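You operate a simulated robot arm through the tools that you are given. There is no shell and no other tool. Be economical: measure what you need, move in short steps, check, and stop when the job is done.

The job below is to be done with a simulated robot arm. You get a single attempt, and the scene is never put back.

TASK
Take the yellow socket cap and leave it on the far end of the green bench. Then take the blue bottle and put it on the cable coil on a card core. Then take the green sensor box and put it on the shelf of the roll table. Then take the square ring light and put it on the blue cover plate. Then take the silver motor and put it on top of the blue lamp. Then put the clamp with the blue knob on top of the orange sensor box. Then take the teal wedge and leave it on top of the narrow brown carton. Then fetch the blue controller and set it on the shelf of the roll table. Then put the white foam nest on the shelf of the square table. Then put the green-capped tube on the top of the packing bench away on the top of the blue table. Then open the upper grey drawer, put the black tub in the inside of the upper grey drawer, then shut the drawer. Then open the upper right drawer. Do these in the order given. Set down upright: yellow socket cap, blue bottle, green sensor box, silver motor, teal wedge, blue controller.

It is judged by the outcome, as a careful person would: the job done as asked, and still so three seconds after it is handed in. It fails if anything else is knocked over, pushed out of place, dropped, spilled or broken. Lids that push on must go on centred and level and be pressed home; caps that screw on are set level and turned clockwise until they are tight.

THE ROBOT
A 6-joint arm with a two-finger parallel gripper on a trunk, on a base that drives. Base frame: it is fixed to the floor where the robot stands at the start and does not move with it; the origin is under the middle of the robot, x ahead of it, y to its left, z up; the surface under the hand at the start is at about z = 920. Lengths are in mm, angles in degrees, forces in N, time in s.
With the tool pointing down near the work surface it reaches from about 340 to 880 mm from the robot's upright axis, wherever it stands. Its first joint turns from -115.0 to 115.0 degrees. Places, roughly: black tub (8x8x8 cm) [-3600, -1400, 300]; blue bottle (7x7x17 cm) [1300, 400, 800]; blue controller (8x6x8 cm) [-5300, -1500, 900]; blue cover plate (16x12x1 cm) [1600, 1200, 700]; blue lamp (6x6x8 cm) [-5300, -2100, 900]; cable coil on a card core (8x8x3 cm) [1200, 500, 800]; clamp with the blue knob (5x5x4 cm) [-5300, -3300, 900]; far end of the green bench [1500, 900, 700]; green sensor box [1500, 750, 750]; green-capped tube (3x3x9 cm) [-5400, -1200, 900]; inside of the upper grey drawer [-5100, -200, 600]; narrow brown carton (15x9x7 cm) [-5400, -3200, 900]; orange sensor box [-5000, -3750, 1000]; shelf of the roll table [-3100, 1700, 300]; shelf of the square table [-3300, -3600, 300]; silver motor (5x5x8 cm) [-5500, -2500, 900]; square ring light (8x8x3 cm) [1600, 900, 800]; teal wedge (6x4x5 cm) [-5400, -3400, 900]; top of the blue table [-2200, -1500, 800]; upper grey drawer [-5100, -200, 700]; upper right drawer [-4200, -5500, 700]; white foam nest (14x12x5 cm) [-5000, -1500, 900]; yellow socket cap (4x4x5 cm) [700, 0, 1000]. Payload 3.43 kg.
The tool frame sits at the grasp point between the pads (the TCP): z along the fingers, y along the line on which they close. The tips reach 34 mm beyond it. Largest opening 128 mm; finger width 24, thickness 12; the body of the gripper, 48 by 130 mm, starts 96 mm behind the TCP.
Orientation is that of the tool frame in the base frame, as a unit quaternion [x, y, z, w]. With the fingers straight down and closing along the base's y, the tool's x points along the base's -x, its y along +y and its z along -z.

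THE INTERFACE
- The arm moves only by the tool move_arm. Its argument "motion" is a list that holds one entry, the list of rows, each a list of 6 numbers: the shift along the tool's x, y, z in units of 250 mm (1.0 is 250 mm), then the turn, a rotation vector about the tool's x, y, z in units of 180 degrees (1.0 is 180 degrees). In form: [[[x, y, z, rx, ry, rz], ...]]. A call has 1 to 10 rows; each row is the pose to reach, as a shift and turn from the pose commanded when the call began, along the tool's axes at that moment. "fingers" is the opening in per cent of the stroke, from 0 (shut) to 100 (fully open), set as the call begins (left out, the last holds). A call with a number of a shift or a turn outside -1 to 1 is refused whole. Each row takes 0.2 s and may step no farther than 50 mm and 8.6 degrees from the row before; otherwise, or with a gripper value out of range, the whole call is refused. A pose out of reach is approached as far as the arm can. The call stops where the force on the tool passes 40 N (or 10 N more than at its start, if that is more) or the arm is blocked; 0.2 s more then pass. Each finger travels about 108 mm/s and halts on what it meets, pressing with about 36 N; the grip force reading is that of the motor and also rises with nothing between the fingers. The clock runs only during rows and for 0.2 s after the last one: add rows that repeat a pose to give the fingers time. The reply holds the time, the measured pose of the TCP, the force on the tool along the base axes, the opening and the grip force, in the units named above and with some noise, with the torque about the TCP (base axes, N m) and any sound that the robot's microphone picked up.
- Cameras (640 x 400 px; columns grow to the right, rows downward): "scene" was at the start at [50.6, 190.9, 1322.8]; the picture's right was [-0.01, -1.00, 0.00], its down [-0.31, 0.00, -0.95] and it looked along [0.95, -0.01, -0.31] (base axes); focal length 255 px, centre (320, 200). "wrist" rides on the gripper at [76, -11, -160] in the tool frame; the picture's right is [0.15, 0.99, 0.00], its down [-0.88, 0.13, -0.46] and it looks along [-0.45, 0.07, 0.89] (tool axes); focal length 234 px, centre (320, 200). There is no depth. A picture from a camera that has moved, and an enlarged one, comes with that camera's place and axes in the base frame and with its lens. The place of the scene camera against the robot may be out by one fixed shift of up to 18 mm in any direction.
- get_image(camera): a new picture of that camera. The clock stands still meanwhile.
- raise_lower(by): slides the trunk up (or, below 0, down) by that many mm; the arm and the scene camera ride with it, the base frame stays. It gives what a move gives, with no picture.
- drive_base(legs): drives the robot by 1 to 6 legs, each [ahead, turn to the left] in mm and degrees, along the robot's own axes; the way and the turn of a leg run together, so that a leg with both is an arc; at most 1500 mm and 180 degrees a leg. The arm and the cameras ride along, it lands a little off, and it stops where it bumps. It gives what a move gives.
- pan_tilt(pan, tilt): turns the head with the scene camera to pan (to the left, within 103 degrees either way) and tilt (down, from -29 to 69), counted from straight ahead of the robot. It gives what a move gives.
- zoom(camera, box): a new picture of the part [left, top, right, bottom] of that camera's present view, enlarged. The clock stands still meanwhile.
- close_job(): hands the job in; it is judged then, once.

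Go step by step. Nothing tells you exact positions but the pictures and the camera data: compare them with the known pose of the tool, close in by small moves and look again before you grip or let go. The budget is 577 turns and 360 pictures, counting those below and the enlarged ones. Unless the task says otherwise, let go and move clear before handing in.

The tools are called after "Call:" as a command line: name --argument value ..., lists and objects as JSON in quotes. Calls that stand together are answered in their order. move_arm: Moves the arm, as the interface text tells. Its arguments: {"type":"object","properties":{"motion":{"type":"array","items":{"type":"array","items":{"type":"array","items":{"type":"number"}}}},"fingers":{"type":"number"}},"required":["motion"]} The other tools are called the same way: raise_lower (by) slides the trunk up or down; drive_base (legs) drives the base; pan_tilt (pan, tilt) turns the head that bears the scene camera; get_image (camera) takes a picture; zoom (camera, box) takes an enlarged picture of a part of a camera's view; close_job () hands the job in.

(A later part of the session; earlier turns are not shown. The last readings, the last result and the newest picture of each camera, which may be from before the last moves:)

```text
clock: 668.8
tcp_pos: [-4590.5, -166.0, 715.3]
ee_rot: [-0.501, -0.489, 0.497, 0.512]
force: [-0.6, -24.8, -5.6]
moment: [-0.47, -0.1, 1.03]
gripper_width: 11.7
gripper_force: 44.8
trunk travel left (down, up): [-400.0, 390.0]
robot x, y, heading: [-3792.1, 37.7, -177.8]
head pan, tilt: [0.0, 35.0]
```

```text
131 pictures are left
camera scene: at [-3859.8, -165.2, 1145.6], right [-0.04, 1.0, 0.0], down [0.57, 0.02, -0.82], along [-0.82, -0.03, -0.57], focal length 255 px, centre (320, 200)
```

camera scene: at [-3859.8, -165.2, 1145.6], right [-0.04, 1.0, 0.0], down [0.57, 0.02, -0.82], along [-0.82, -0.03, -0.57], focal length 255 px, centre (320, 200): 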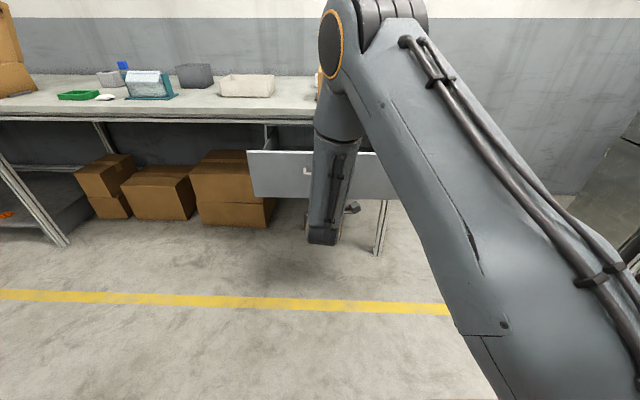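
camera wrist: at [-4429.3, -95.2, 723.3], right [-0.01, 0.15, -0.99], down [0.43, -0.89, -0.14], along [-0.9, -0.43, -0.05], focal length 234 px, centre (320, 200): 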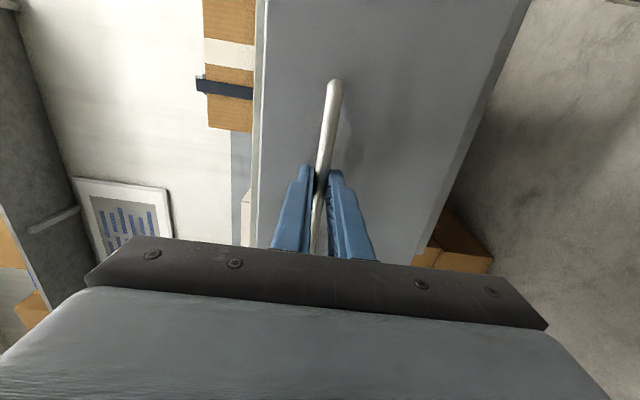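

The drawer is open about 270 mm, which is enough. I'll release the handle and back away.

Call:
move_arm --motion '[[[0, 0, 0, 0, 0, 0], [0, 0, 0, 0, 0, 0], [0, 0, 0, 0, 0, 0]]]' --fingers 40

Call:
drive_base --legs '[[-120, 0]]'

Call:
get_image --camera "scene"

Call:
get_image --camera "wrist"

```text
clock: 669.6
tcp_pos: [-4590.7, -166.4, 714.8]
ee_rot: [-0.501, -0.49, 0.497, 0.511]
force: [-1.2, 0.7, 0.7]
moment: [0.0, 0.04, 0.0]
gripper_width: 50.9
gripper_force: 0.0
trunk travel left (down, up): [-400.0, 390.0]
robot x, y, heading: [-3786.4, 35.5, -177.9]
head pan, tilt: [0.0, 35.0]
```

```text
clock: 670.8
tcp_pos: [-4474.1, -161.0, 715.3]
ee_rot: [-0.501, -0.49, 0.497, 0.512]
force: [1.2, -0.3, 0.2]
moment: [0.01, 0.0, -0.01]
gripper_width: 51.4
gripper_force: 0.0
trunk travel left (down, up): [-400.0, 390.0]
robot x, y, heading: [-3669.3, 40.1, -177.7]
head pan, tilt: [0.0, 35.0]
```

```text
130 pictures are left
camera scene: at [-3741.5, -160.0, 1145.8], right [-0.04, 1.0, 0.0], down [0.57, 0.02, -0.82], along [-0.82, -0.03, -0.57], focal length 255 px, centre (320, 200)
```

scene: 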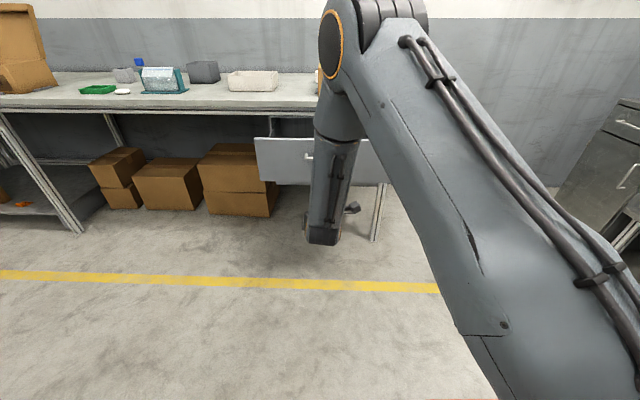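

```text
129 pictures are left
camera wrist: at [-4311.2, -90.4, 723.6], right [-0.01, 0.15, -0.99], down [0.43, -0.89, -0.14], along [-0.9, -0.43, -0.05], focal length 234 px, centre (320, 200)
```

wrist: 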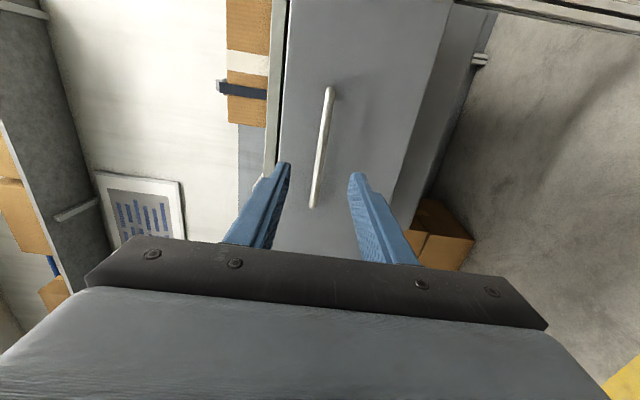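

The drawer stays open and the handle is free. Now I'll undo the roll, bring the hand to a 40° pitch and raise it, ready to fetch the black tub.

Call:
move_arm --motion '[[[0, -0.05, -0.02, 0, 0, 0.045], [0, -0.1, -0.04, 0, 0, 0.09], [0, -0.16, -0.06, 0, 0, 0.135], [0, -0.22, -0.08, 0, 0, 0.18], [0, -0.28, -0.1, 0, 0, 0.225], [0, -0.34, -0.1, 0, 0, 0.27], [0, -0.4, -0.1, 0, 0, 0.315], [0, -0.46, -0.1, 0, 0, 0.36], [0, -0.53, -0.1, 0, 0, 0.405], [0, -0.6, -0.1, 0, 0, 0.45]]]'

Call:
move_arm --motion '[[[-0.08, 0, 0, 0, 0, 0.04], [-0.16, 0, -0.02, 0, 0.04, 0.05], [-0.25, 0, -0.04, 0, 0.085, 0.05], [-0.34, 0, -0.06, 0, 0.13, 0.05], [-0.42, 0, -0.08, 0, 0.175, 0.05], [-0.5, 0, -0.1, 0, 0.22, 0.05], [-0.58, 0, -0.12, 0, 0.265, 0.05]]]'

Call:
get_image --camera "wrist"

```text
clock: 673.0
tcp_pos: [-4444.0, -161.9, 865.1]
ee_rot: [-0.699, -0.047, 0.71, 0.065]
force: [-0.6, -0.7, 0.1]
moment: [0.0, 0.01, 0.01]
gripper_width: 51.3
gripper_force: 0.2
trunk travel left (down, up): [-400.0, 390.0]
robot x, y, heading: [-3671.8, 45.4, -177.8]
head pan, tilt: [0.0, 35.0]
```

```text
clock: 674.6
tcp_pos: [-4412.0, -186.1, 1007.8]
ee_rot: [0.928, -0.036, -0.37, -0.025]
force: [0.4, -0.9, 1.4]
moment: [0.02, -0.05, 0.03]
gripper_width: 51.5
gripper_force: 0.1
trunk travel left (down, up): [-400.0, 390.0]
robot x, y, heading: [-3669.9, 42.8, -177.8]
head pan, tilt: [0.0, 35.0]
```

```text
128 pictures are left
camera wrist: at [-4247.9, -191.5, 1071.4], right [0.02, -0.99, -0.12], down [-0.34, -0.12, 0.93], along [-0.94, 0.02, -0.34], focal length 234 px, centre (320, 200)
```

wrist: 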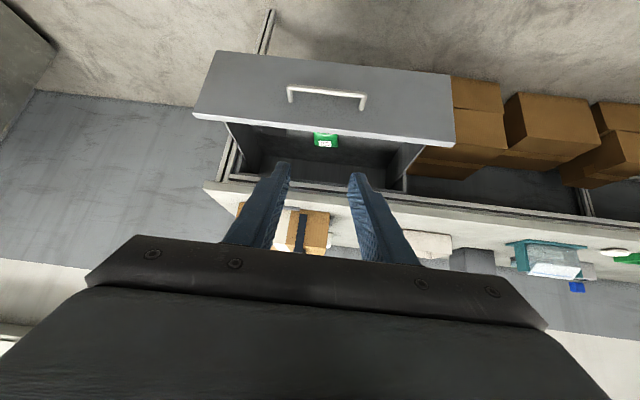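

I can see into the open drawer. I'll raise the trunk and drive to the central table's west side to find the black tub on its lower shelf.

Call:
raise_lower --by 150

Call:
drive_base --legs '[[540, 0], [0, 83], [1400, 0], [0, 95]]'

Call:
pan_tilt --pan 0 --tilt 50

Call:
get_image --camera "scene"

Call:
get_image --camera "wrist"

```text
clock: 676.3
tcp_pos: [-4413.8, -186.5, 1157.2]
ee_rot: [0.928, -0.036, -0.369, -0.025]
force: [0.4, -0.1, 0.0]
moment: [0.01, -0.01, -0.03]
gripper_width: 51.1
gripper_force: 0.1
trunk travel left (down, up): [-550.0, 240.0]
robot x, y, heading: [-3671.8, 39.8, -177.7]
head pan, tilt: [0.0, 35.0]
```

```text
clock: 693.7
tcp_pos: [-3564.4, -1182.2, 1157.4]
ee_rot: [0.05, 0.928, -0.031, 0.369]
force: [-0.2, -0.4, -0.2]
moment: [0.04, 0.03, 0.03]
gripper_width: 51.2
gripper_force: 0.1
trunk travel left (down, up): [-550.0, 240.0]
robot x, y, heading: [-4314.1, -1388.2, 0.6]
head pan, tilt: [0.0, 35.0]
```

```text
clock: 694.5
tcp_pos: [-3565.6, -1182.2, 1157.8]
ee_rot: [0.051, 0.927, -0.031, 0.369]
force: [-1.2, -0.1, -0.1]
moment: [0.0, 0.02, -0.01]
gripper_width: 51.4
gripper_force: 0.1
trunk travel left (down, up): [-550.0, 240.0]
robot x, y, heading: [-4309.1, -1386.2, 0.5]
head pan, tilt: [0.0, 50.0]
```

```text
127 pictures are left
camera scene: at [-4281.9, -1196.0, 1274.2], right [0.01, -1.0, 0.0], down [-0.77, -0.01, -0.64], along [0.64, 0.01, -0.77], focal length 255 px, centre (320, 200)
```

scene: 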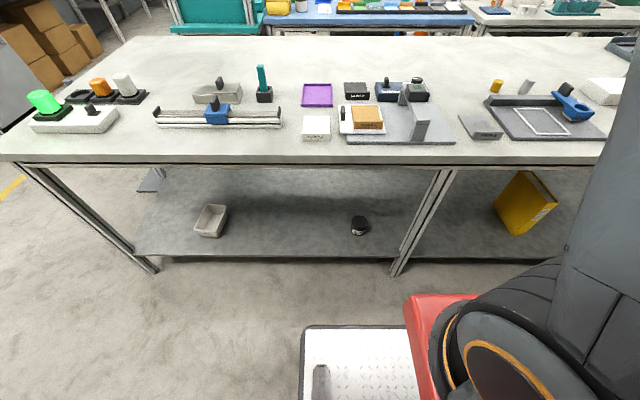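

```text
126 pictures are left
camera wrist: at [-3730.5, -1174.2, 1220.8], right [0.01, 0.99, -0.12], down [0.34, 0.11, 0.93], along [0.94, -0.05, -0.34], focal length 234 px, centre (320, 200)
```

wrist: 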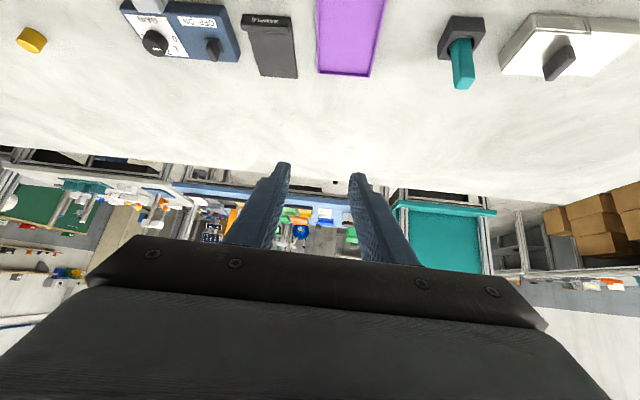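

I see a black tub on the shelf, at about (-3680, -1365). I'll zoom in.

Call:
zoom --camera "scene" --box '[310, 180, 430, 280]'

```text
4.00 times, centred on (370, 230) of scene
camera zoom: at [-4281.9, -1196.0, 1274.2], right [0.01, -1.0, 0.0], down [-0.77, -0.01, -0.64], along [0.64, 0.01, -0.77], focal length 1021 px, centre (120, 80)
```

zoom: 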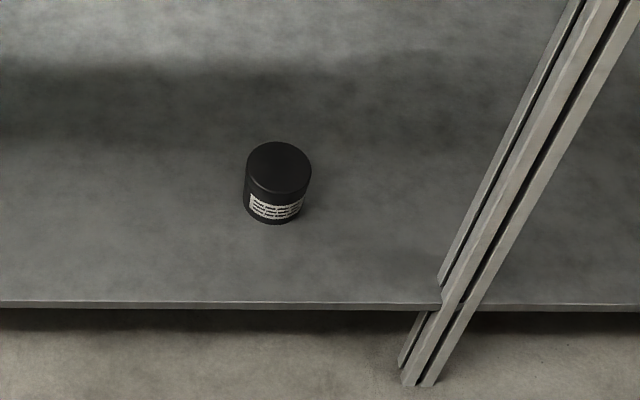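

It's a round black tub about 75 mm across. I'll back up, bring the hand in line with it and retract to clear the table edge before lowering.

Call:
drive_base --legs '[[-240, 0]]'

Call:
move_arm --motion '[[[0.04, -0.16, -0.04, 0, 0, 0], [0.08, -0.32, -0.08, 0, 0, 0], [0.12, -0.48, -0.12, 0, 0, 0], [0.16, -0.62, -0.16, 0, 0, 0], [0.2, -0.724, -0.196, 0, 0, 0], [0.2, -0.724, -0.196, 0, 0, 0]]]' --fingers 100

Call:
get_image --camera "wrist"

```text
clock: 696.3
tcp_pos: [-3812.0, -1180.9, 1157.1]
ee_rot: [0.047, 0.928, -0.029, 0.369]
force: [0.0, 0.3, 0.3]
moment: [0.01, -0.02, 0.0]
gripper_width: 51.4
gripper_force: 0.1
trunk travel left (down, up): [-550.0, 240.0]
robot x, y, heading: [-4556.3, -1389.5, 0.9]
head pan, tilt: [0.0, 50.0]
```

```text
clock: 697.7
tcp_pos: [-3899.0, -1353.0, 1160.8]
ee_rot: [0.047, 0.928, -0.03, 0.369]
force: [-0.8, 0.3, -0.6]
moment: [0.0, 0.01, 0.0]
gripper_width: 128.2
gripper_force: 0.1
trunk travel left (down, up): [-550.0, 240.0]
robot x, y, heading: [-4559.8, -1389.6, 1.0]
head pan, tilt: [0.0, 50.0]
```

```text
124 pictures are left
camera wrist: at [-4064.2, -1345.7, 1224.6], right [0.0, 0.99, -0.12], down [0.34, 0.11, 0.93], along [0.94, -0.04, -0.34], focal length 234 px, centre (320, 200)
```

wrist: 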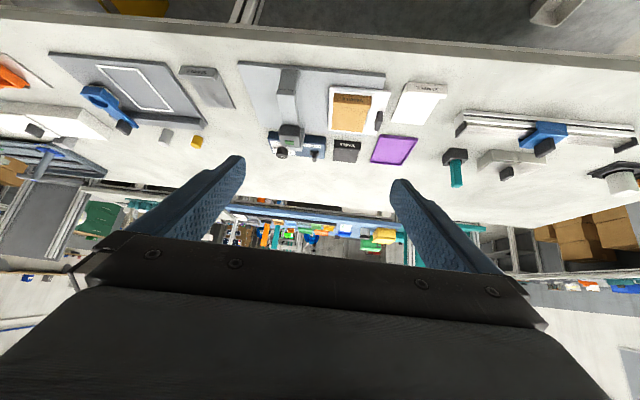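

The hand is clear of the table edge. I'll lower the trunk.

Call:
raise_lower --by -400

Call:
raise_lower --by -150

Call:
get_image --camera "wrist"

Call:
get_image --camera "scene"

```text
clock: 701.5
tcp_pos: [-3899.7, -1352.6, 761.0]
ee_rot: [0.048, 0.928, -0.031, 0.369]
force: [-0.2, 0.5, -0.8]
moment: [-0.02, 0.02, -0.01]
gripper_width: 128.0
gripper_force: 0.0
trunk travel left (down, up): [-150.0, 640.0]
robot x, y, heading: [-4557.3, -1393.9, 0.8]
head pan, tilt: [0.0, 50.0]
```

```text
clock: 703.3
tcp_pos: [-3856.6, -1351.7, 611.7]
ee_rot: [0.047, 0.928, -0.03, 0.369]
force: [0.4, -0.7, -0.7]
moment: [0.01, 0.0, -0.01]
gripper_width: 128.1
gripper_force: 0.0
trunk travel left (down, up): [0.0, 790.0]
robot x, y, heading: [-4558.2, -1389.9, 0.9]
head pan, tilt: [0.0, 50.0]
```

```text
123 pictures are left
camera wrist: at [-4021.2, -1344.4, 675.5], right [0.0, 0.99, -0.12], down [0.34, 0.11, 0.93], along [0.94, -0.04, -0.34], focal length 234 px, centre (320, 200)
```

wrist: 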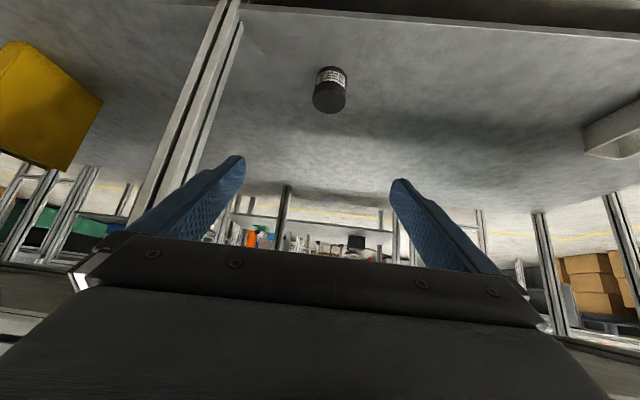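

```text
122 pictures are left
camera scene: at [-4375.4, -1196.4, 724.1], right [0.01, -1.0, 0.0], down [-0.77, -0.01, -0.64], along [0.64, 0.01, -0.77], focal length 255 px, centre (320, 200)
```

scene: 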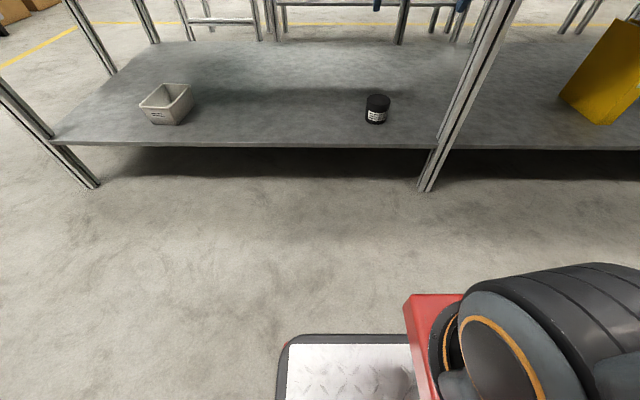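

The tub is at about (-3650, -1367) and the shelf is around z = 280. I'll lower the arm, still outside the shelf edge.

Call:
move_arm --motion '[[[0.11, -0.01, 0.13, 0, 0, 0], [0.22, -0.02, 0.26, 0, 0, 0], [0.34, -0.03, 0.39, 0, 0, 0], [0.46, -0.04, 0.52, 0, 0, 0], [0.58, -0.05, 0.64, 0, 0, 0], [0.7, -0.06, 0.76, 0, 0, 0], [0.7, -0.06, 0.76, 0, 0, 0]]]'

Call:
get_image --camera "wrist"

Call:
get_image --camera "scene"

```text
clock: 704.9
tcp_pos: [-3854.9, -1373.5, 353.1]
ee_rot: [0.048, 0.928, -0.03, 0.369]
force: [0.1, 0.4, -0.8]
moment: [0.01, 0.02, -0.01]
gripper_width: 128.0
gripper_force: 0.0
trunk travel left (down, up): [0.0, 790.0]
robot x, y, heading: [-4557.8, -1392.6, 0.7]
head pan, tilt: [0.0, 50.0]
```

```text
121 pictures are left
camera wrist: at [-4019.7, -1365.1, 417.4], right [0.0, 0.99, -0.12], down [0.34, 0.11, 0.93], along [0.94, -0.04, -0.34], focal length 234 px, centre (320, 200)
```

wrist: 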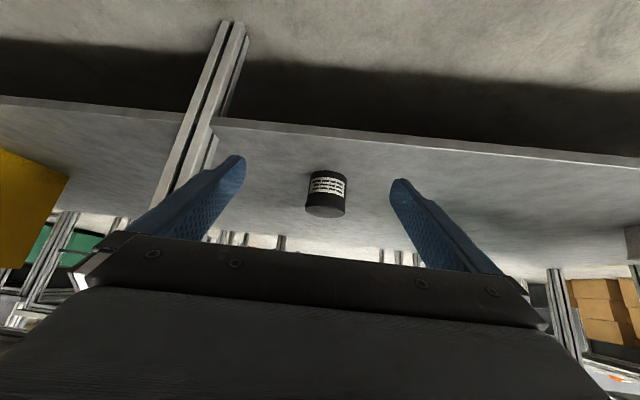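

```text
120 pictures are left
camera scene: at [-4375.4, -1196.4, 724.1], right [0.01, -1.0, 0.0], down [-0.77, -0.01, -0.64], along [0.64, 0.01, -0.77], focal length 255 px, centre (320, 200)
```

scene: 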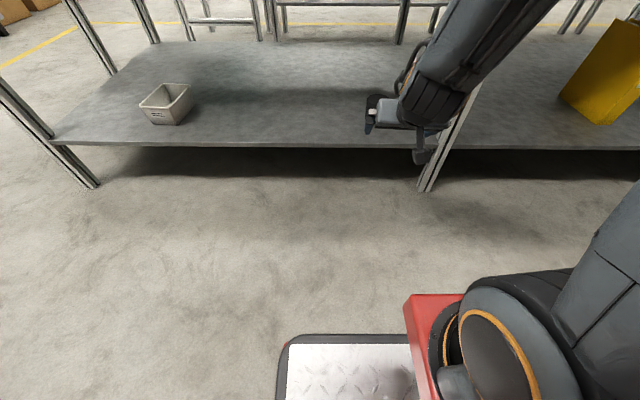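

Triangulating from the two wrist views, the shelf is at about z = 212 and the tub at (-3597, -1370). I'll lower further before driving in.

Call:
move_arm --motion '[[[0.06, 0, 0.066, 0, 0, 0], [0.12, 0, 0.132, 0, 0, 0], [0.19, 0, 0.2, 0, 0, 0], [0.24, 0, 0.25, 0, 0, 0], [0.24, 0, 0.25, 0, 0, 0]]]'

Call:
get_image --camera "wrist"

```text
clock: 706.1
tcp_pos: [-3857.1, -1375.0, 268.1]
ee_rot: [0.047, 0.928, -0.035, 0.367]
force: [0.5, 0.1, -0.5]
moment: [-0.02, 0.01, 0.0]
gripper_width: 128.1
gripper_force: 0.0
trunk travel left (down, up): [0.0, 790.0]
robot x, y, heading: [-4562.7, -1391.4, 0.8]
head pan, tilt: [0.0, 50.0]
```

```text
119 pictures are left
camera wrist: at [-4021.0, -1365.5, 331.8], right [0.0, 0.99, -0.13], down [0.34, 0.12, 0.93], along [0.94, -0.05, -0.34], focal length 234 px, centre (320, 200)
```

wrist: 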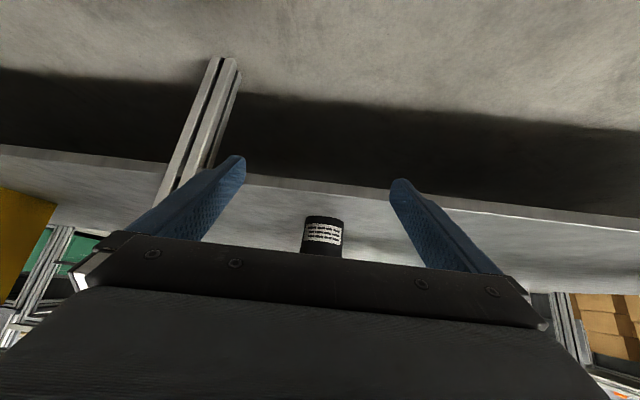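

The shelf is at about z = 210, and the fingers are about 25 mm above it. I'll drive in 190 mm and check.

Call:
drive_base --legs '[[190, 0]]'

Call:
get_image --camera "wrist"

Call:
get_image --camera "scene"

```text
clock: 707.6
tcp_pos: [-3666.6, -1372.1, 266.5]
ee_rot: [0.046, 0.928, -0.034, 0.367]
force: [0.4, 0.6, 0.4]
moment: [0.04, 0.01, 0.0]
gripper_width: 128.0
gripper_force: 0.0
trunk travel left (down, up): [0.0, 790.0]
robot x, y, heading: [-4370.9, -1387.5, 0.8]
head pan, tilt: [0.0, 50.0]
```

```text
118 pictures are left
camera wrist: at [-3832.0, -1363.2, 332.0], right [0.01, 0.99, -0.13], down [0.34, 0.12, 0.93], along [0.94, -0.05, -0.34], focal length 234 px, centre (320, 200)
```

wrist: 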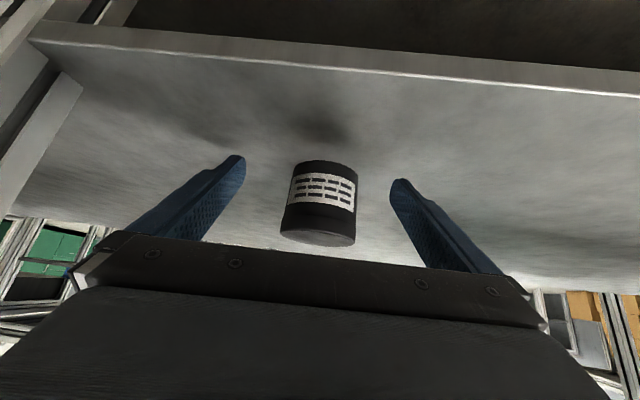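

```text
117 pictures are left
camera scene: at [-4186.3, -1193.8, 724.1], right [0.01, -1.0, 0.0], down [-0.77, -0.01, -0.64], along [0.64, 0.01, -0.77], focal length 255 px, centre (320, 200)
```

scene: 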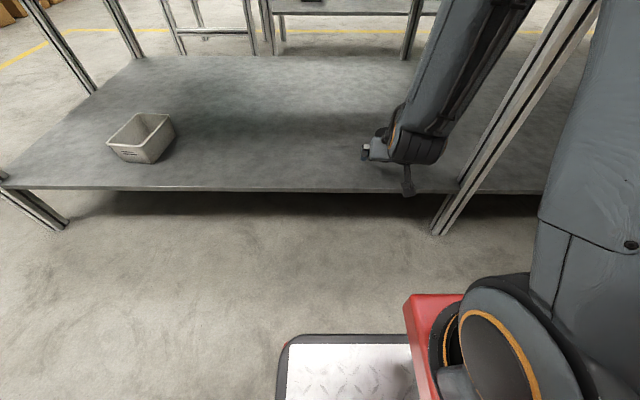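

The tub is between the fingers' lines. I'll drive another 75 mm in.

Call:
drive_base --legs '[[75, 0]]'

Call:
get_image --camera "wrist"

```text
clock: 708.7
tcp_pos: [-3592.8, -1369.0, 266.6]
ee_rot: [0.047, 0.928, -0.035, 0.368]
force: [-0.7, -0.3, -0.2]
moment: [0.05, -0.02, 0.03]
gripper_width: 128.2
gripper_force: 0.1
trunk travel left (down, up): [0.0, 790.0]
robot x, y, heading: [-4299.0, -1387.7, 0.9]
head pan, tilt: [0.0, 50.0]
```

```text
116 pictures are left
camera wrist: at [-3757.3, -1361.6, 332.0], right [0.0, 0.99, -0.13], down [0.34, 0.12, 0.93], along [0.94, -0.05, -0.34], focal length 234 px, centre (320, 200)
```

wrist: 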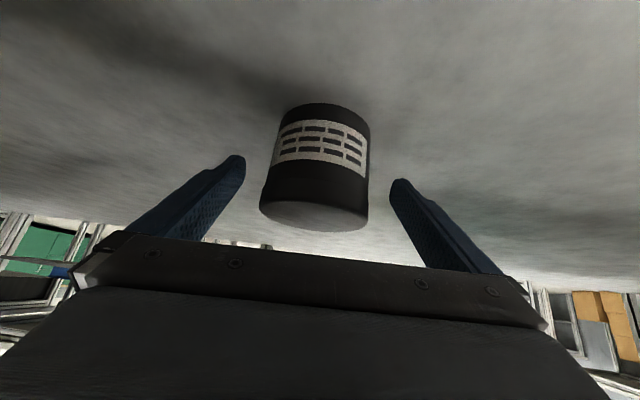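

The tub is well between the fingers. I'll lower 8 mm and grip it.

Call:
move_arm --motion '[[[0.022, 0, 0.023, 0, 0, 0], [0.022, 0, 0.023, 0, 0, 0]]]'

Call:
move_arm --motion '[[[0, 0, 0, 0, 0, 0], [0, 0, 0, 0, 0, 0], [0, 0, 0, 0, 0, 0], [0, 0, 0, 0, 0, 0]]]' --fingers 40

Call:
get_image --camera "wrist"

```text
clock: 709.3
tcp_pos: [-3591.0, -1369.3, 259.7]
ee_rot: [0.046, 0.929, -0.037, 0.367]
force: [-0.8, -0.6, 0.1]
moment: [-0.03, 0.02, -0.01]
gripper_width: 128.0
gripper_force: 0.1
trunk travel left (down, up): [0.0, 790.0]
robot x, y, heading: [-4294.2, -1384.4, 0.6]
head pan, tilt: [0.0, 50.0]
```

```text
clock: 710.3
tcp_pos: [-3592.5, -1369.5, 259.7]
ee_rot: [0.045, 0.929, -0.037, 0.366]
force: [0.3, 1.1, 1.5]
moment: [0.2, 0.0, -0.03]
gripper_width: 75.2
gripper_force: 36.1
trunk travel left (down, up): [0.0, 790.0]
robot x, y, heading: [-4294.9, -1384.9, 1.0]
head pan, tilt: [0.0, 50.0]
```

```text
115 pictures are left
camera wrist: at [-3756.5, -1360.8, 324.9], right [0.01, 0.99, -0.14], down [0.35, 0.13, 0.93], along [0.94, -0.05, -0.34], focal length 234 px, centre (320, 200)
```

wrist: 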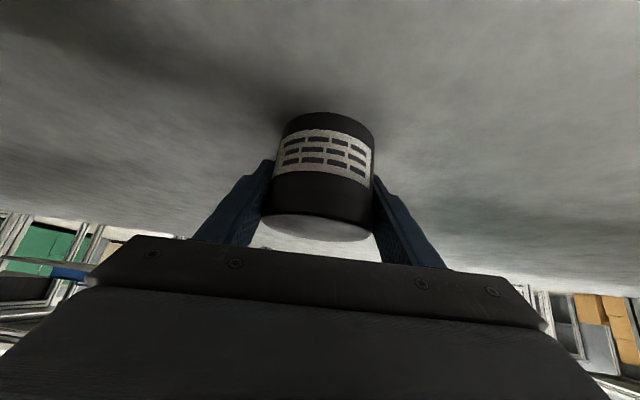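

The tub is gripped. I'll lift 55 mm and back out.

Call:
move_arm --motion '[[[-0.04, 0, -0.04, 0, 0, 0], [-0.09, 0, -0.095, 0, 0, 0], [-0.15, 0, -0.16, 0, 0, 0], [-0.15, 0, -0.16, 0, 0, 0]]]'

Call:
drive_base --legs '[[-260, 0]]'

Call:
raise_lower --by 400

Call:
raise_lower --by 150

Call:
get_image --camera "wrist"

```text
clock: 711.3
tcp_pos: [-3592.2, -1369.0, 315.1]
ee_rot: [0.047, 0.928, -0.036, 0.367]
force: [0.6, 0.1, -2.4]
moment: [0.02, -0.01, -0.01]
gripper_width: 75.3
gripper_force: 35.6
trunk travel left (down, up): [0.0, 790.0]
robot x, y, heading: [-4294.2, -1387.1, 0.7]
head pan, tilt: [0.0, 50.0]
```

```text
clock: 713.1
tcp_pos: [-3850.5, -1371.5, 315.7]
ee_rot: [0.045, 0.928, -0.034, 0.367]
force: [0.1, 0.4, -2.8]
moment: [0.01, -0.05, 0.02]
gripper_width: 75.1
gripper_force: 35.7
trunk travel left (down, up): [0.0, 790.0]
robot x, y, heading: [-4555.6, -1388.8, 1.0]
head pan, tilt: [0.0, 50.0]
```

```text
clock: 717.0
tcp_pos: [-3852.1, -1371.6, 716.4]
ee_rot: [0.046, 0.929, -0.034, 0.367]
force: [-0.1, -0.6, -2.6]
moment: [-0.01, -0.02, 0.02]
gripper_width: 75.1
gripper_force: 35.4
trunk travel left (down, up): [-400.0, 390.0]
robot x, y, heading: [-4555.9, -1389.3, 0.9]
head pan, tilt: [0.0, 50.0]
```

```text
clock: 718.7
tcp_pos: [-3850.8, -1372.7, 864.2]
ee_rot: [0.047, 0.928, -0.036, 0.368]
force: [-0.3, 0.5, -1.6]
moment: [0.01, -0.02, -0.02]
gripper_width: 74.6
gripper_force: 36.1
trunk travel left (down, up): [-550.0, 240.0]
robot x, y, heading: [-4553.5, -1388.9, 1.2]
head pan, tilt: [0.0, 50.0]
```

```text
114 pictures are left
camera wrist: at [-4015.8, -1363.2, 929.6], right [0.0, 0.99, -0.13], down [0.35, 0.12, 0.93], along [0.94, -0.05, -0.34], focal length 234 px, centre (320, 200)
```

wrist: 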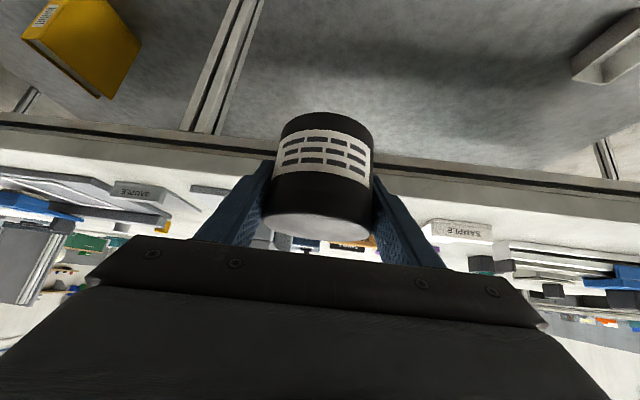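

The tub is out. To lower it straight into the drawer I need a vertical grip, so I'll set it briefly on a free spot of the central table's top near (-3660, -1000) and regrasp. First I'll raise it and reposition.

Call:
move_arm --motion '[[[-0.1, 0, -0.11, 0, 0, 0], [-0.2, 0, -0.22, 0, 0, 0], [-0.3, 0, -0.33, 0, 0, 0], [-0.4, 0, -0.44, 0, 0, 0], [-0.52, 0, -0.57, 0, 0, 0]]]'

Call:
drive_base --legs '[[180, 0], [0, 89], [410, 0], [0, -90]]'

Call:
pan_tilt --pan 0 --tilt 40

Call:
get_image --camera "scene"

Call:
get_image --camera "wrist"

```text
clock: 719.9
tcp_pos: [-3855.3, -1367.1, 1058.9]
ee_rot: [0.045, 0.929, -0.035, 0.366]
force: [1.3, -0.1, -3.2]
moment: [0.0, 0.0, 0.01]
gripper_width: 74.9
gripper_force: 36.0
trunk travel left (down, up): [-550.0, 240.0]
robot x, y, heading: [-4551.5, -1390.2, 1.1]
head pan, tilt: [0.0, 50.0]
```

```text
clock: 731.2
tcp_pos: [-3674.2, -978.1, 1058.7]
ee_rot: [0.062, 0.928, -0.041, 0.366]
force: [0.4, 0.6, -2.0]
moment: [0.01, -0.05, 0.02]
gripper_width: 74.2
gripper_force: 35.7
trunk travel left (down, up): [-550.0, 240.0]
robot x, y, heading: [-4375.1, -976.8, -1.1]
head pan, tilt: [0.0, 50.0]
```

```text
clock: 731.9
tcp_pos: [-3674.4, -977.1, 1058.5]
ee_rot: [0.062, 0.927, -0.041, 0.366]
force: [0.0, -0.2, -2.1]
moment: [-0.03, -0.02, 0.03]
gripper_width: 74.5
gripper_force: 36.0
trunk travel left (down, up): [-550.0, 240.0]
robot x, y, heading: [-4374.4, -973.3, -0.8]
head pan, tilt: [0.0, 40.0]
```

```text
113 pictures are left
camera scene: at [-4329.3, -786.4, 1288.2], right [-0.02, -1.0, 0.0], down [-0.64, 0.01, -0.77], along [0.77, -0.01, -0.64], focal length 255 px, centre (320, 200)
```

scene: 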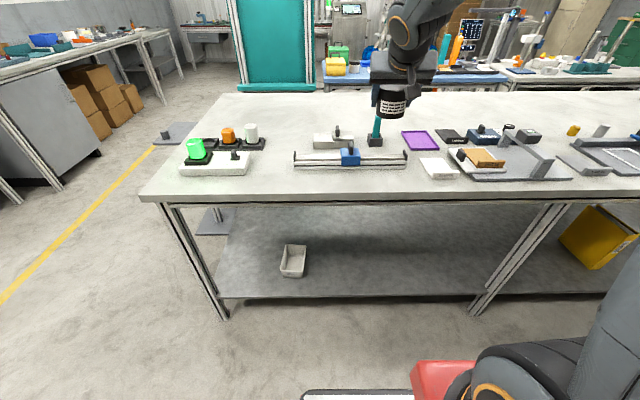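

```text
112 pictures are left
camera wrist: at [-3838.1, -964.1, 1123.0], right [0.04, 0.99, -0.13], down [0.35, 0.11, 0.93], along [0.94, -0.08, -0.34], focal length 234 px, centre (320, 200)
```

wrist: 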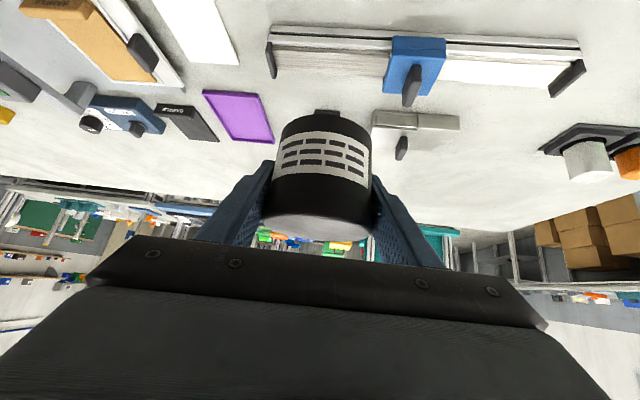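

The front strip before the slider (x about -3750 to -3622) is free here. I'll lower the tub toward (-3690, -977).

Call:
move_arm --motion '[[[0.15, 0, 0.1, 0, 0, 0], [0.28, 0, 0.22, 0, 0, 0], [0.4, 0, 0.34, 0, 0, 0], [0.5, 0, 0.42, 0, 0, 0], [0.54, 0, 0.455, 0, 0, 0]]]'

Call:
get_image --camera "wrist"

Call:
zoom --camera "scene" --box '[270, 90, 470, 220]'

```text
clock: 733.1
tcp_pos: [-3695.0, -980.5, 882.0]
ee_rot: [0.062, 0.927, -0.041, 0.367]
force: [-1.0, 0.9, -2.0]
moment: [-0.02, 0.01, -0.01]
gripper_width: 74.3
gripper_force: 35.9
trunk travel left (down, up): [-550.0, 240.0]
robot x, y, heading: [-4382.1, -976.5, -0.7]
head pan, tilt: [0.0, 40.0]
```

```text
111 pictures are left
camera wrist: at [-3858.2, -966.1, 946.7], right [0.04, 0.99, -0.13], down [0.35, 0.11, 0.93], along [0.94, -0.08, -0.34], focal length 234 px, centre (320, 200)
```

wrist: 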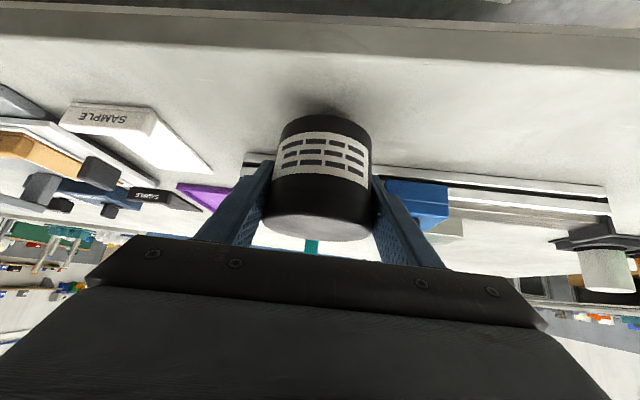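

```text
3.08 times, centred on (370, 155) of scene
camera zoom: at [-4329.5, -786.4, 1288.3], right [-0.02, -1.0, 0.0], down [-0.64, 0.01, -0.77], along [0.77, -0.01, -0.64], focal length 785 px, centre (166, 338)
```

zoom: 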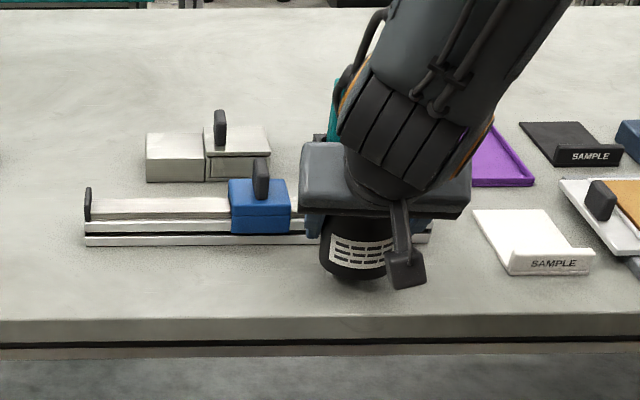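

The spot is clear. I'll lower the tub to contact with the table.

Call:
move_arm --motion '[[[0.04, 0, 0.043, 0, 0, 0], [0.08, 0, 0.085, 0, 0, 0], [0.088, 0, 0.094, 0, 0, 0], [0.096, 0, 0.103, 0, 0, 0], [0.104, 0, 0.112, 0, 0, 0], [0.112, 0, 0.12, 0, 0, 0], [0.12, 0, 0.129, 0, 0, 0], [0.128, 0, 0.138, 0, 0, 0], [0.136, 0, 0.147, 0, 0, 0], [0.144, 0, 0.155, 0, 0, 0]]]'

```text
clock: 734.1
tcp_pos: [-3689.8, -981.4, 853.9]
ee_rot: [0.063, 0.925, -0.041, 0.373]
force: [1.3, 1.0, 9.1]
moment: [0.45, 0.14, -0.04]
gripper_width: 75.1
gripper_force: 36.8
trunk travel left (down, up): [-550.0, 240.0]
robot x, y, heading: [-4377.6, -977.6, -0.8]
head pan, tilt: [0.0, 40.0]
stopped in row 4: the force on the tool passed its limit at 45 N (the readings are from after the stop); the commanded pose is now the measured one
```

There's contact. I'll check that the tub sits flat on the table before letting go.

Call:
zoom --camera "scene" --box '[300, 120, 460, 220]'

Call:
zoom --camera "wrist" --box '[220, 60, 420, 240]'

```text
4.00 times, centred on (380, 170) of scene
camera zoom: at [-4329.6, -786.4, 1288.1], right [-0.02, -1.0, 0.0], down [-0.64, 0.01, -0.77], along [0.77, -0.01, -0.64], focal length 1021 px, centre (80, 320)
```

zoom: 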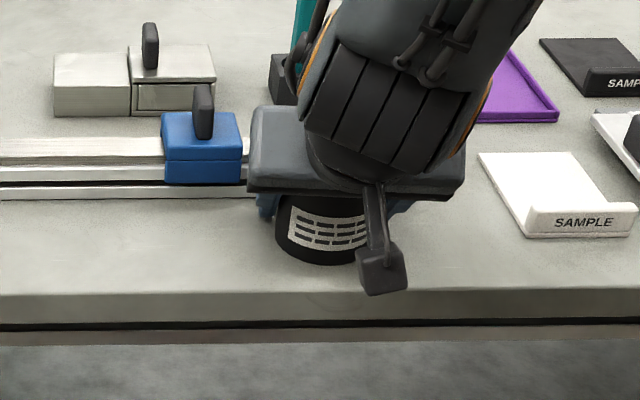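

```text
2.22 times, centred on (320, 150) of wrist
camera zoom: at [-3855.2, -967.2, 916.6], right [0.04, 0.99, -0.13], down [0.34, 0.11, 0.94], along [0.94, -0.08, -0.33], focal length 520 px, centre (320, 311)
```

zoom: 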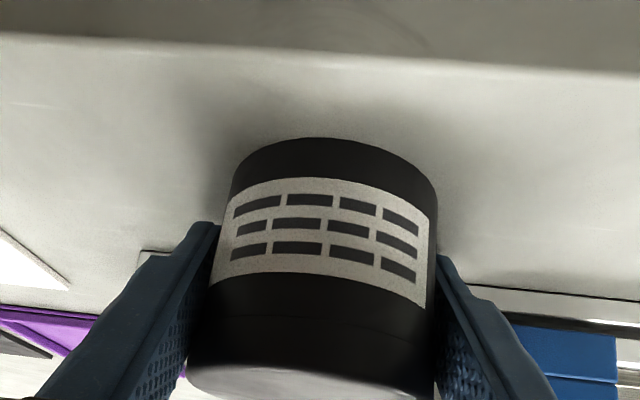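

The tub sits on the table. I'll release, withdraw along the fingers' axis, and turn the hand vertical above it.

Call:
move_arm --motion '[[[0, 0, -0.004, 0, 0, 0], [0, 0, -0.004, 0, 0, 0], [0, 0, -0.004, 0, 0, 0]]]' --fingers 100

Call:
move_arm --motion '[[[0, 0, -0.12, 0, 0, 0], [0, 0, -0.3, 0, 0, 0], [0, 0, -0.48, 0, 0, 0], [-0.1, 0, -0.6, 0, 0, 0], [-0.25, 0, -0.7, 0, 0, 0]]]'

Call:
move_arm --motion '[[[-0.05, 0, 0, 0, 0.042, 0], [-0.1, 0, 0, 0, 0.084, 0], [-0.15, 0, 0, 0, 0.126, 0], [-0.2, 0, 0, 0, 0.168, 0], [-0.25, 0, 0, 0, 0.21, 0], [-0.3, 0, 0, 0, 0.241, 0]]]'

Call:
get_image --camera "wrist"

Call:
get_image --camera "scene"

```text
clock: 734.9
tcp_pos: [-3691.8, -981.2, 853.1]
ee_rot: [0.062, 0.925, -0.04, 0.372]
force: [-11.2, -9.6, 15.6]
moment: [0.66, -0.03, 0.44]
gripper_width: 121.7
gripper_force: 0.0
trunk travel left (down, up): [-550.0, 240.0]
robot x, y, heading: [-4377.1, -978.0, -1.1]
head pan, tilt: [0.0, 40.0]
```

```text
clock: 736.1
tcp_pos: [-3763.5, -963.6, 1025.2]
ee_rot: [0.061, 0.926, -0.041, 0.371]
force: [0.1, -0.8, -0.1]
moment: [0.02, 0.02, -0.03]
gripper_width: 128.1
gripper_force: 0.0
trunk travel left (down, up): [-550.0, 240.0]
robot x, y, heading: [-4372.6, -977.1, -1.1]
head pan, tilt: [0.0, 40.0]
```

```text
clock: 737.5
tcp_pos: [-3713.1, -971.1, 1074.5]
ee_rot: [0.072, 0.997, -0.015, 0.001]
force: [-0.9, -0.1, 0.1]
moment: [-0.02, -0.08, 0.04]
gripper_width: 128.1
gripper_force: 0.0
trunk travel left (down, up): [-550.0, 240.0]
robot x, y, heading: [-4374.8, -979.4, -1.0]
head pan, tilt: [0.0, 40.0]
```

```text
107 pictures are left
camera wrist: at [-3789.9, -967.4, 1234.9], right [0.0, 1.0, -0.03], down [0.89, 0.02, 0.46], along [0.46, -0.03, -0.89], focal length 234 px, centre (320, 200)
```

wrist: 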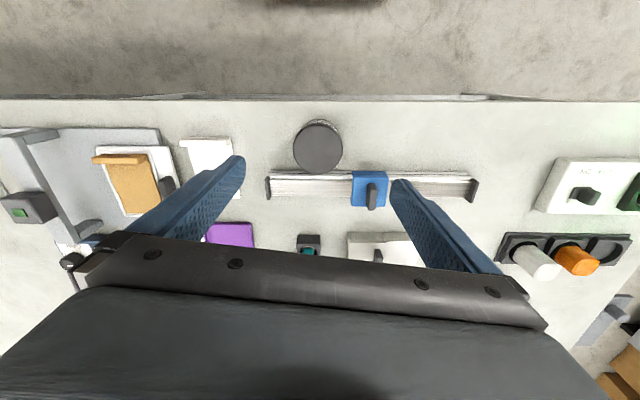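

```text
106 pictures are left
camera scene: at [-4329.8, -786.4, 1288.3], right [-0.02, -1.0, 0.0], down [-0.64, 0.01, -0.77], along [0.77, -0.01, -0.64], focal length 255 px, centre (320, 200)
```

scene: 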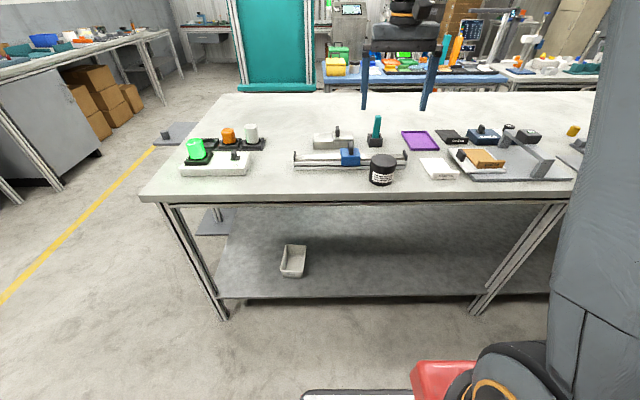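

The tub stands at about (-3698, -980) and nothing else moved. I'll lower the vertical hand over it.

Call:
move_arm --motion '[[[-0.065, -0.027, 0.1, 0, 0, 0], [-0.065, -0.027, 0.28, 0, 0, 0], [-0.065, -0.027, 0.46, 0, 0, 0], [-0.065, -0.027, 0.58, 0, 0, 0]]]'

Call:
get_image --camera "wrist"

```text
clock: 738.5
tcp_pos: [-3694.1, -985.3, 930.7]
ee_rot: [0.073, 0.997, -0.014, 0.003]
force: [-0.2, 0.1, -0.6]
moment: [0.0, -0.02, 0.01]
gripper_width: 127.9
gripper_force: 0.0
trunk travel left (down, up): [-550.0, 240.0]
robot x, y, heading: [-4377.4, -976.2, -1.0]
head pan, tilt: [0.0, 40.0]
```

```text
105 pictures are left
camera wrist: at [-3772.5, -981.5, 1090.0], right [0.0, 1.0, -0.03], down [0.89, 0.01, 0.46], along [0.46, -0.03, -0.89], focal length 234 px, centre (320, 200)
```

wrist: 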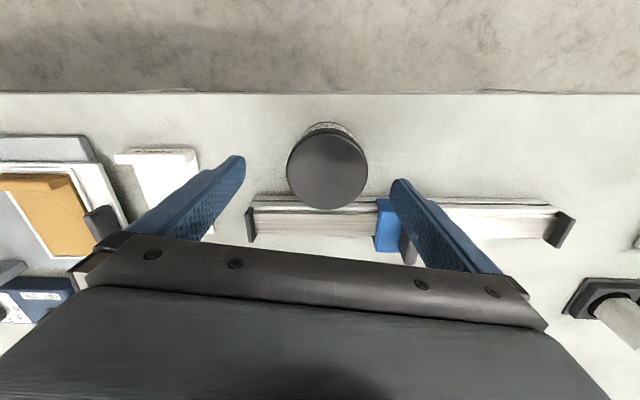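

The tub is centred. I'll descend and grip.

Call:
move_arm --motion '[[[0.008, 0.012, 0.15, 0, 0, 0], [0.008, 0.012, 0.26, 0, 0, 0], [0.008, 0.012, 0.315, 0, 0, 0]]]'

Call:
move_arm --motion '[[[0, 0, 0, 0, 0, 0], [0, 0, 0, 0, 0, 0], [0, 0, 0, 0, 0, 0], [0, 0, 0, 0, 0, 0]]]' --fingers 40

Call:
move_arm --motion '[[[0, 0, -0.1, 0, 0, 0], [0, 0, -0.28, 0, 0, 0], [0, 0, -0.46, 0, 0, 0], [0.1, 0, -0.64, 0, 0, 0], [0.25, 0, -0.8, 0, 0, 0], [0.4, 0, -0.9, 0, 0, 0]]]'

Call:
get_image --camera "wrist"

Call:
get_image --camera "scene"

```text
clock: 739.3
tcp_pos: [-3697.3, -985.0, 856.4]
ee_rot: [0.073, 0.997, -0.014, 0.005]
force: [-6.7, 1.3, 35.3]
moment: [2.57, 0.25, 0.47]
gripper_width: 127.5
gripper_force: 0.1
trunk travel left (down, up): [-550.0, 240.0]
robot x, y, heading: [-4377.7, -978.4, -1.0]
head pan, tilt: [0.0, 40.0]
```

```text
clock: 739.6
tcp_pos: [-3694.3, -979.7, 854.9]
ee_rot: [0.073, 0.997, -0.013, 0.007]
force: [0.1, 3.0, 5.7]
moment: [0.38, 0.07, 0.0]
gripper_width: 74.8
gripper_force: 20.5
trunk travel left (down, up): [-550.0, 240.0]
robot x, y, heading: [-4377.0, -978.9, -1.0]
head pan, tilt: [0.0, 40.0]
stopped in row 1: the force on the tool passed its limit at 50 N (the readings are from after the stop); the commanded pose is now the measured one
```

```text
refused: row 4 steps farther than a row can; nothing moved
```

```text
104 pictures are left
camera wrist: at [-3773.3, -976.4, 1014.0], right [0.0, 1.0, -0.03], down [0.88, 0.01, 0.47], along [0.47, -0.02, -0.88], focal length 234 px, centre (320, 200)
```

wrist: 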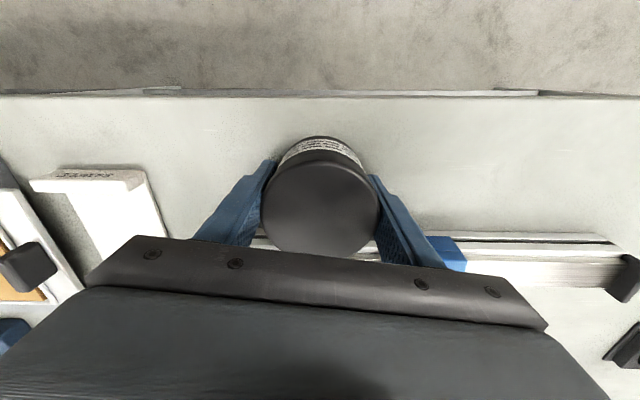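

```text
103 pictures are left
camera scene: at [-4330.5, -786.2, 1288.1], right [-0.01, -1.0, 0.0], down [-0.64, 0.01, -0.77], along [0.77, -0.01, -0.64], focal length 255 px, centre (320, 200)
```

scene: 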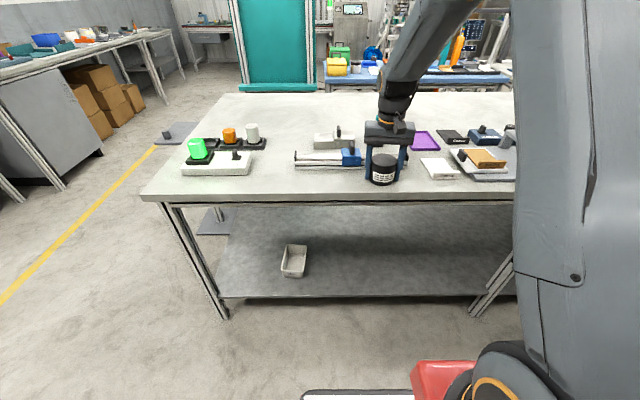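

The fingertips touched the table, which is at about z = 820. I'll lift 3 mm, confirm the grip, and then raise the tub.

Call:
move_arm --motion '[[[0, 0, -0.012, 0, 0, 0], [0, 0, -0.012, 0, 0, 0], [0, 0, -0.012, 0, 0, 0]]]' --fingers 35

Call:
move_arm --motion '[[[0, 0, -0.1, 0, 0, 0], [0, 0, -0.28, 0, 0, 0], [0, 0, -0.46, 0, 0, 0], [0.08, 0, -0.62, 0, 0, 0], [0.2, 0, -0.76, 0, 0, 0], [0.35, 0, -0.86, 0, 0, 0]]]'

Call:
get_image --camera "wrist"

Call:
get_image --camera "scene"

```text
clock: 740.4
tcp_pos: [-3695.0, -979.1, 857.4]
ee_rot: [0.072, 0.997, -0.013, 0.006]
force: [0.9, -0.3, -0.2]
moment: [-0.04, 0.0, -0.02]
gripper_width: 74.5
gripper_force: 35.6
trunk travel left (down, up): [-550.0, 240.0]
robot x, y, heading: [-4378.4, -981.3, -0.7]
head pan, tilt: [0.0, 40.0]
```

```text
clock: 741.8
tcp_pos: [-3783.9, -961.7, 1071.2]
ee_rot: [0.072, 0.997, -0.013, 0.006]
force: [0.5, 0.5, -3.4]
moment: [-0.01, 0.08, -0.04]
gripper_width: 74.2
gripper_force: 36.1
trunk travel left (down, up): [-550.0, 240.0]
robot x, y, heading: [-4377.3, -980.1, -0.8]
head pan, tilt: [0.0, 40.0]
```

```text
102 pictures are left
camera wrist: at [-3861.7, -958.9, 1229.4], right [0.0, 1.0, -0.03], down [0.89, 0.01, 0.46], along [0.46, -0.02, -0.89], focal length 234 px, centre (320, 200)
```

wrist: 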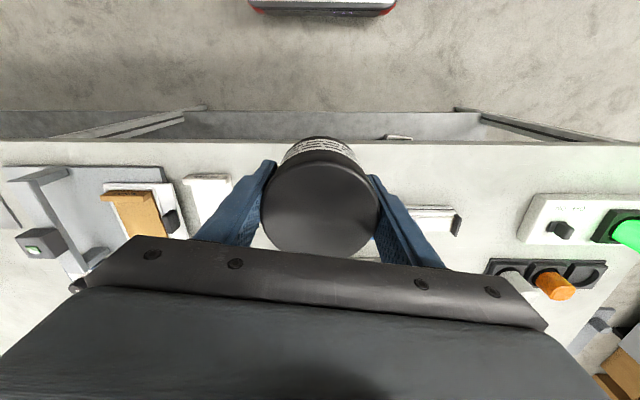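

```text
101 pictures are left
camera scene: at [-4329.2, -786.3, 1288.2], right [-0.01, -1.0, 0.0], down [-0.64, 0.01, -0.77], along [0.77, -0.01, -0.64], focal length 255 px, centre (320, 200)
```

scene: 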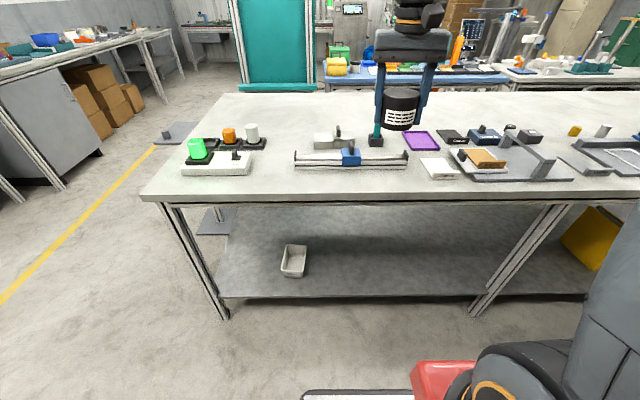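

The tub is held vertically and the table's items are undisturbed. I'll drive to the open drawer, keeping clear of it.

Call:
drive_base --legs '[[235, 0], [0, 90.8], [1010, 0], [0, 90]]'

Call:
pan_tilt --pan 0 --tilt 40

Call:
get_image --camera "wrist"

Call:
get_image --camera "scene"

```text
clock: 756.1
tcp_pos: [-4708.0, 4.8, 1070.7]
ee_rot: [0.997, -0.07, -0.006, -0.013]
force: [0.4, -0.2, -2.7]
moment: [-0.01, 0.03, -0.01]
gripper_width: 74.3
gripper_force: 35.9
trunk travel left (down, up): [-550.0, 240.0]
robot x, y, heading: [-4117.9, 22.1, 179.5]
head pan, tilt: [0.0, 40.0]
```

```text
clock: 756.7
tcp_pos: [-4707.6, 5.2, 1072.1]
ee_rot: [0.997, -0.07, -0.006, -0.012]
force: [-0.2, 0.2, -2.3]
moment: [-0.01, 0.0, -0.03]
gripper_width: 74.4
gripper_force: 35.7
trunk travel left (down, up): [-550.0, 240.0]
robot x, y, heading: [-4115.2, 26.5, 179.1]
head pan, tilt: [0.0, 40.0]
```

```text
100 pictures are left
camera wrist: at [-4629.2, 0.4, 1229.6], right [0.01, -1.0, -0.03], down [-0.89, -0.02, 0.46], along [-0.46, 0.02, -0.89], focal length 234 px, centre (320, 200)
```

wrist: 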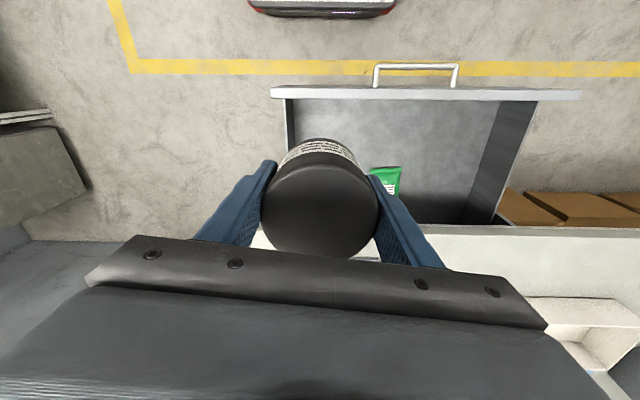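

```text
99 pictures are left
camera scene: at [-4151.9, -174.3, 1288.3], right [0.01, 1.0, 0.0], down [0.64, -0.01, -0.77], along [-0.77, 0.01, -0.64], focal length 255 px, centre (320, 200)
```

scene: 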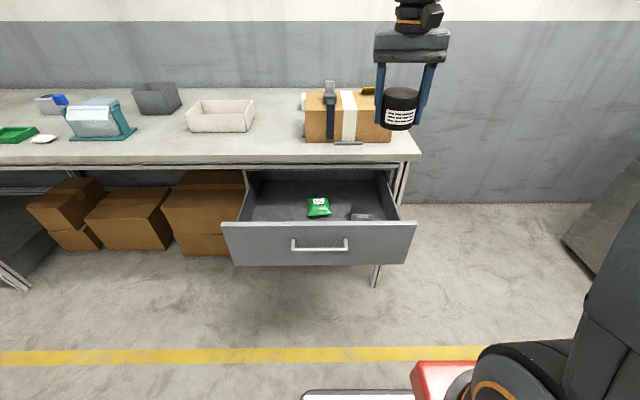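

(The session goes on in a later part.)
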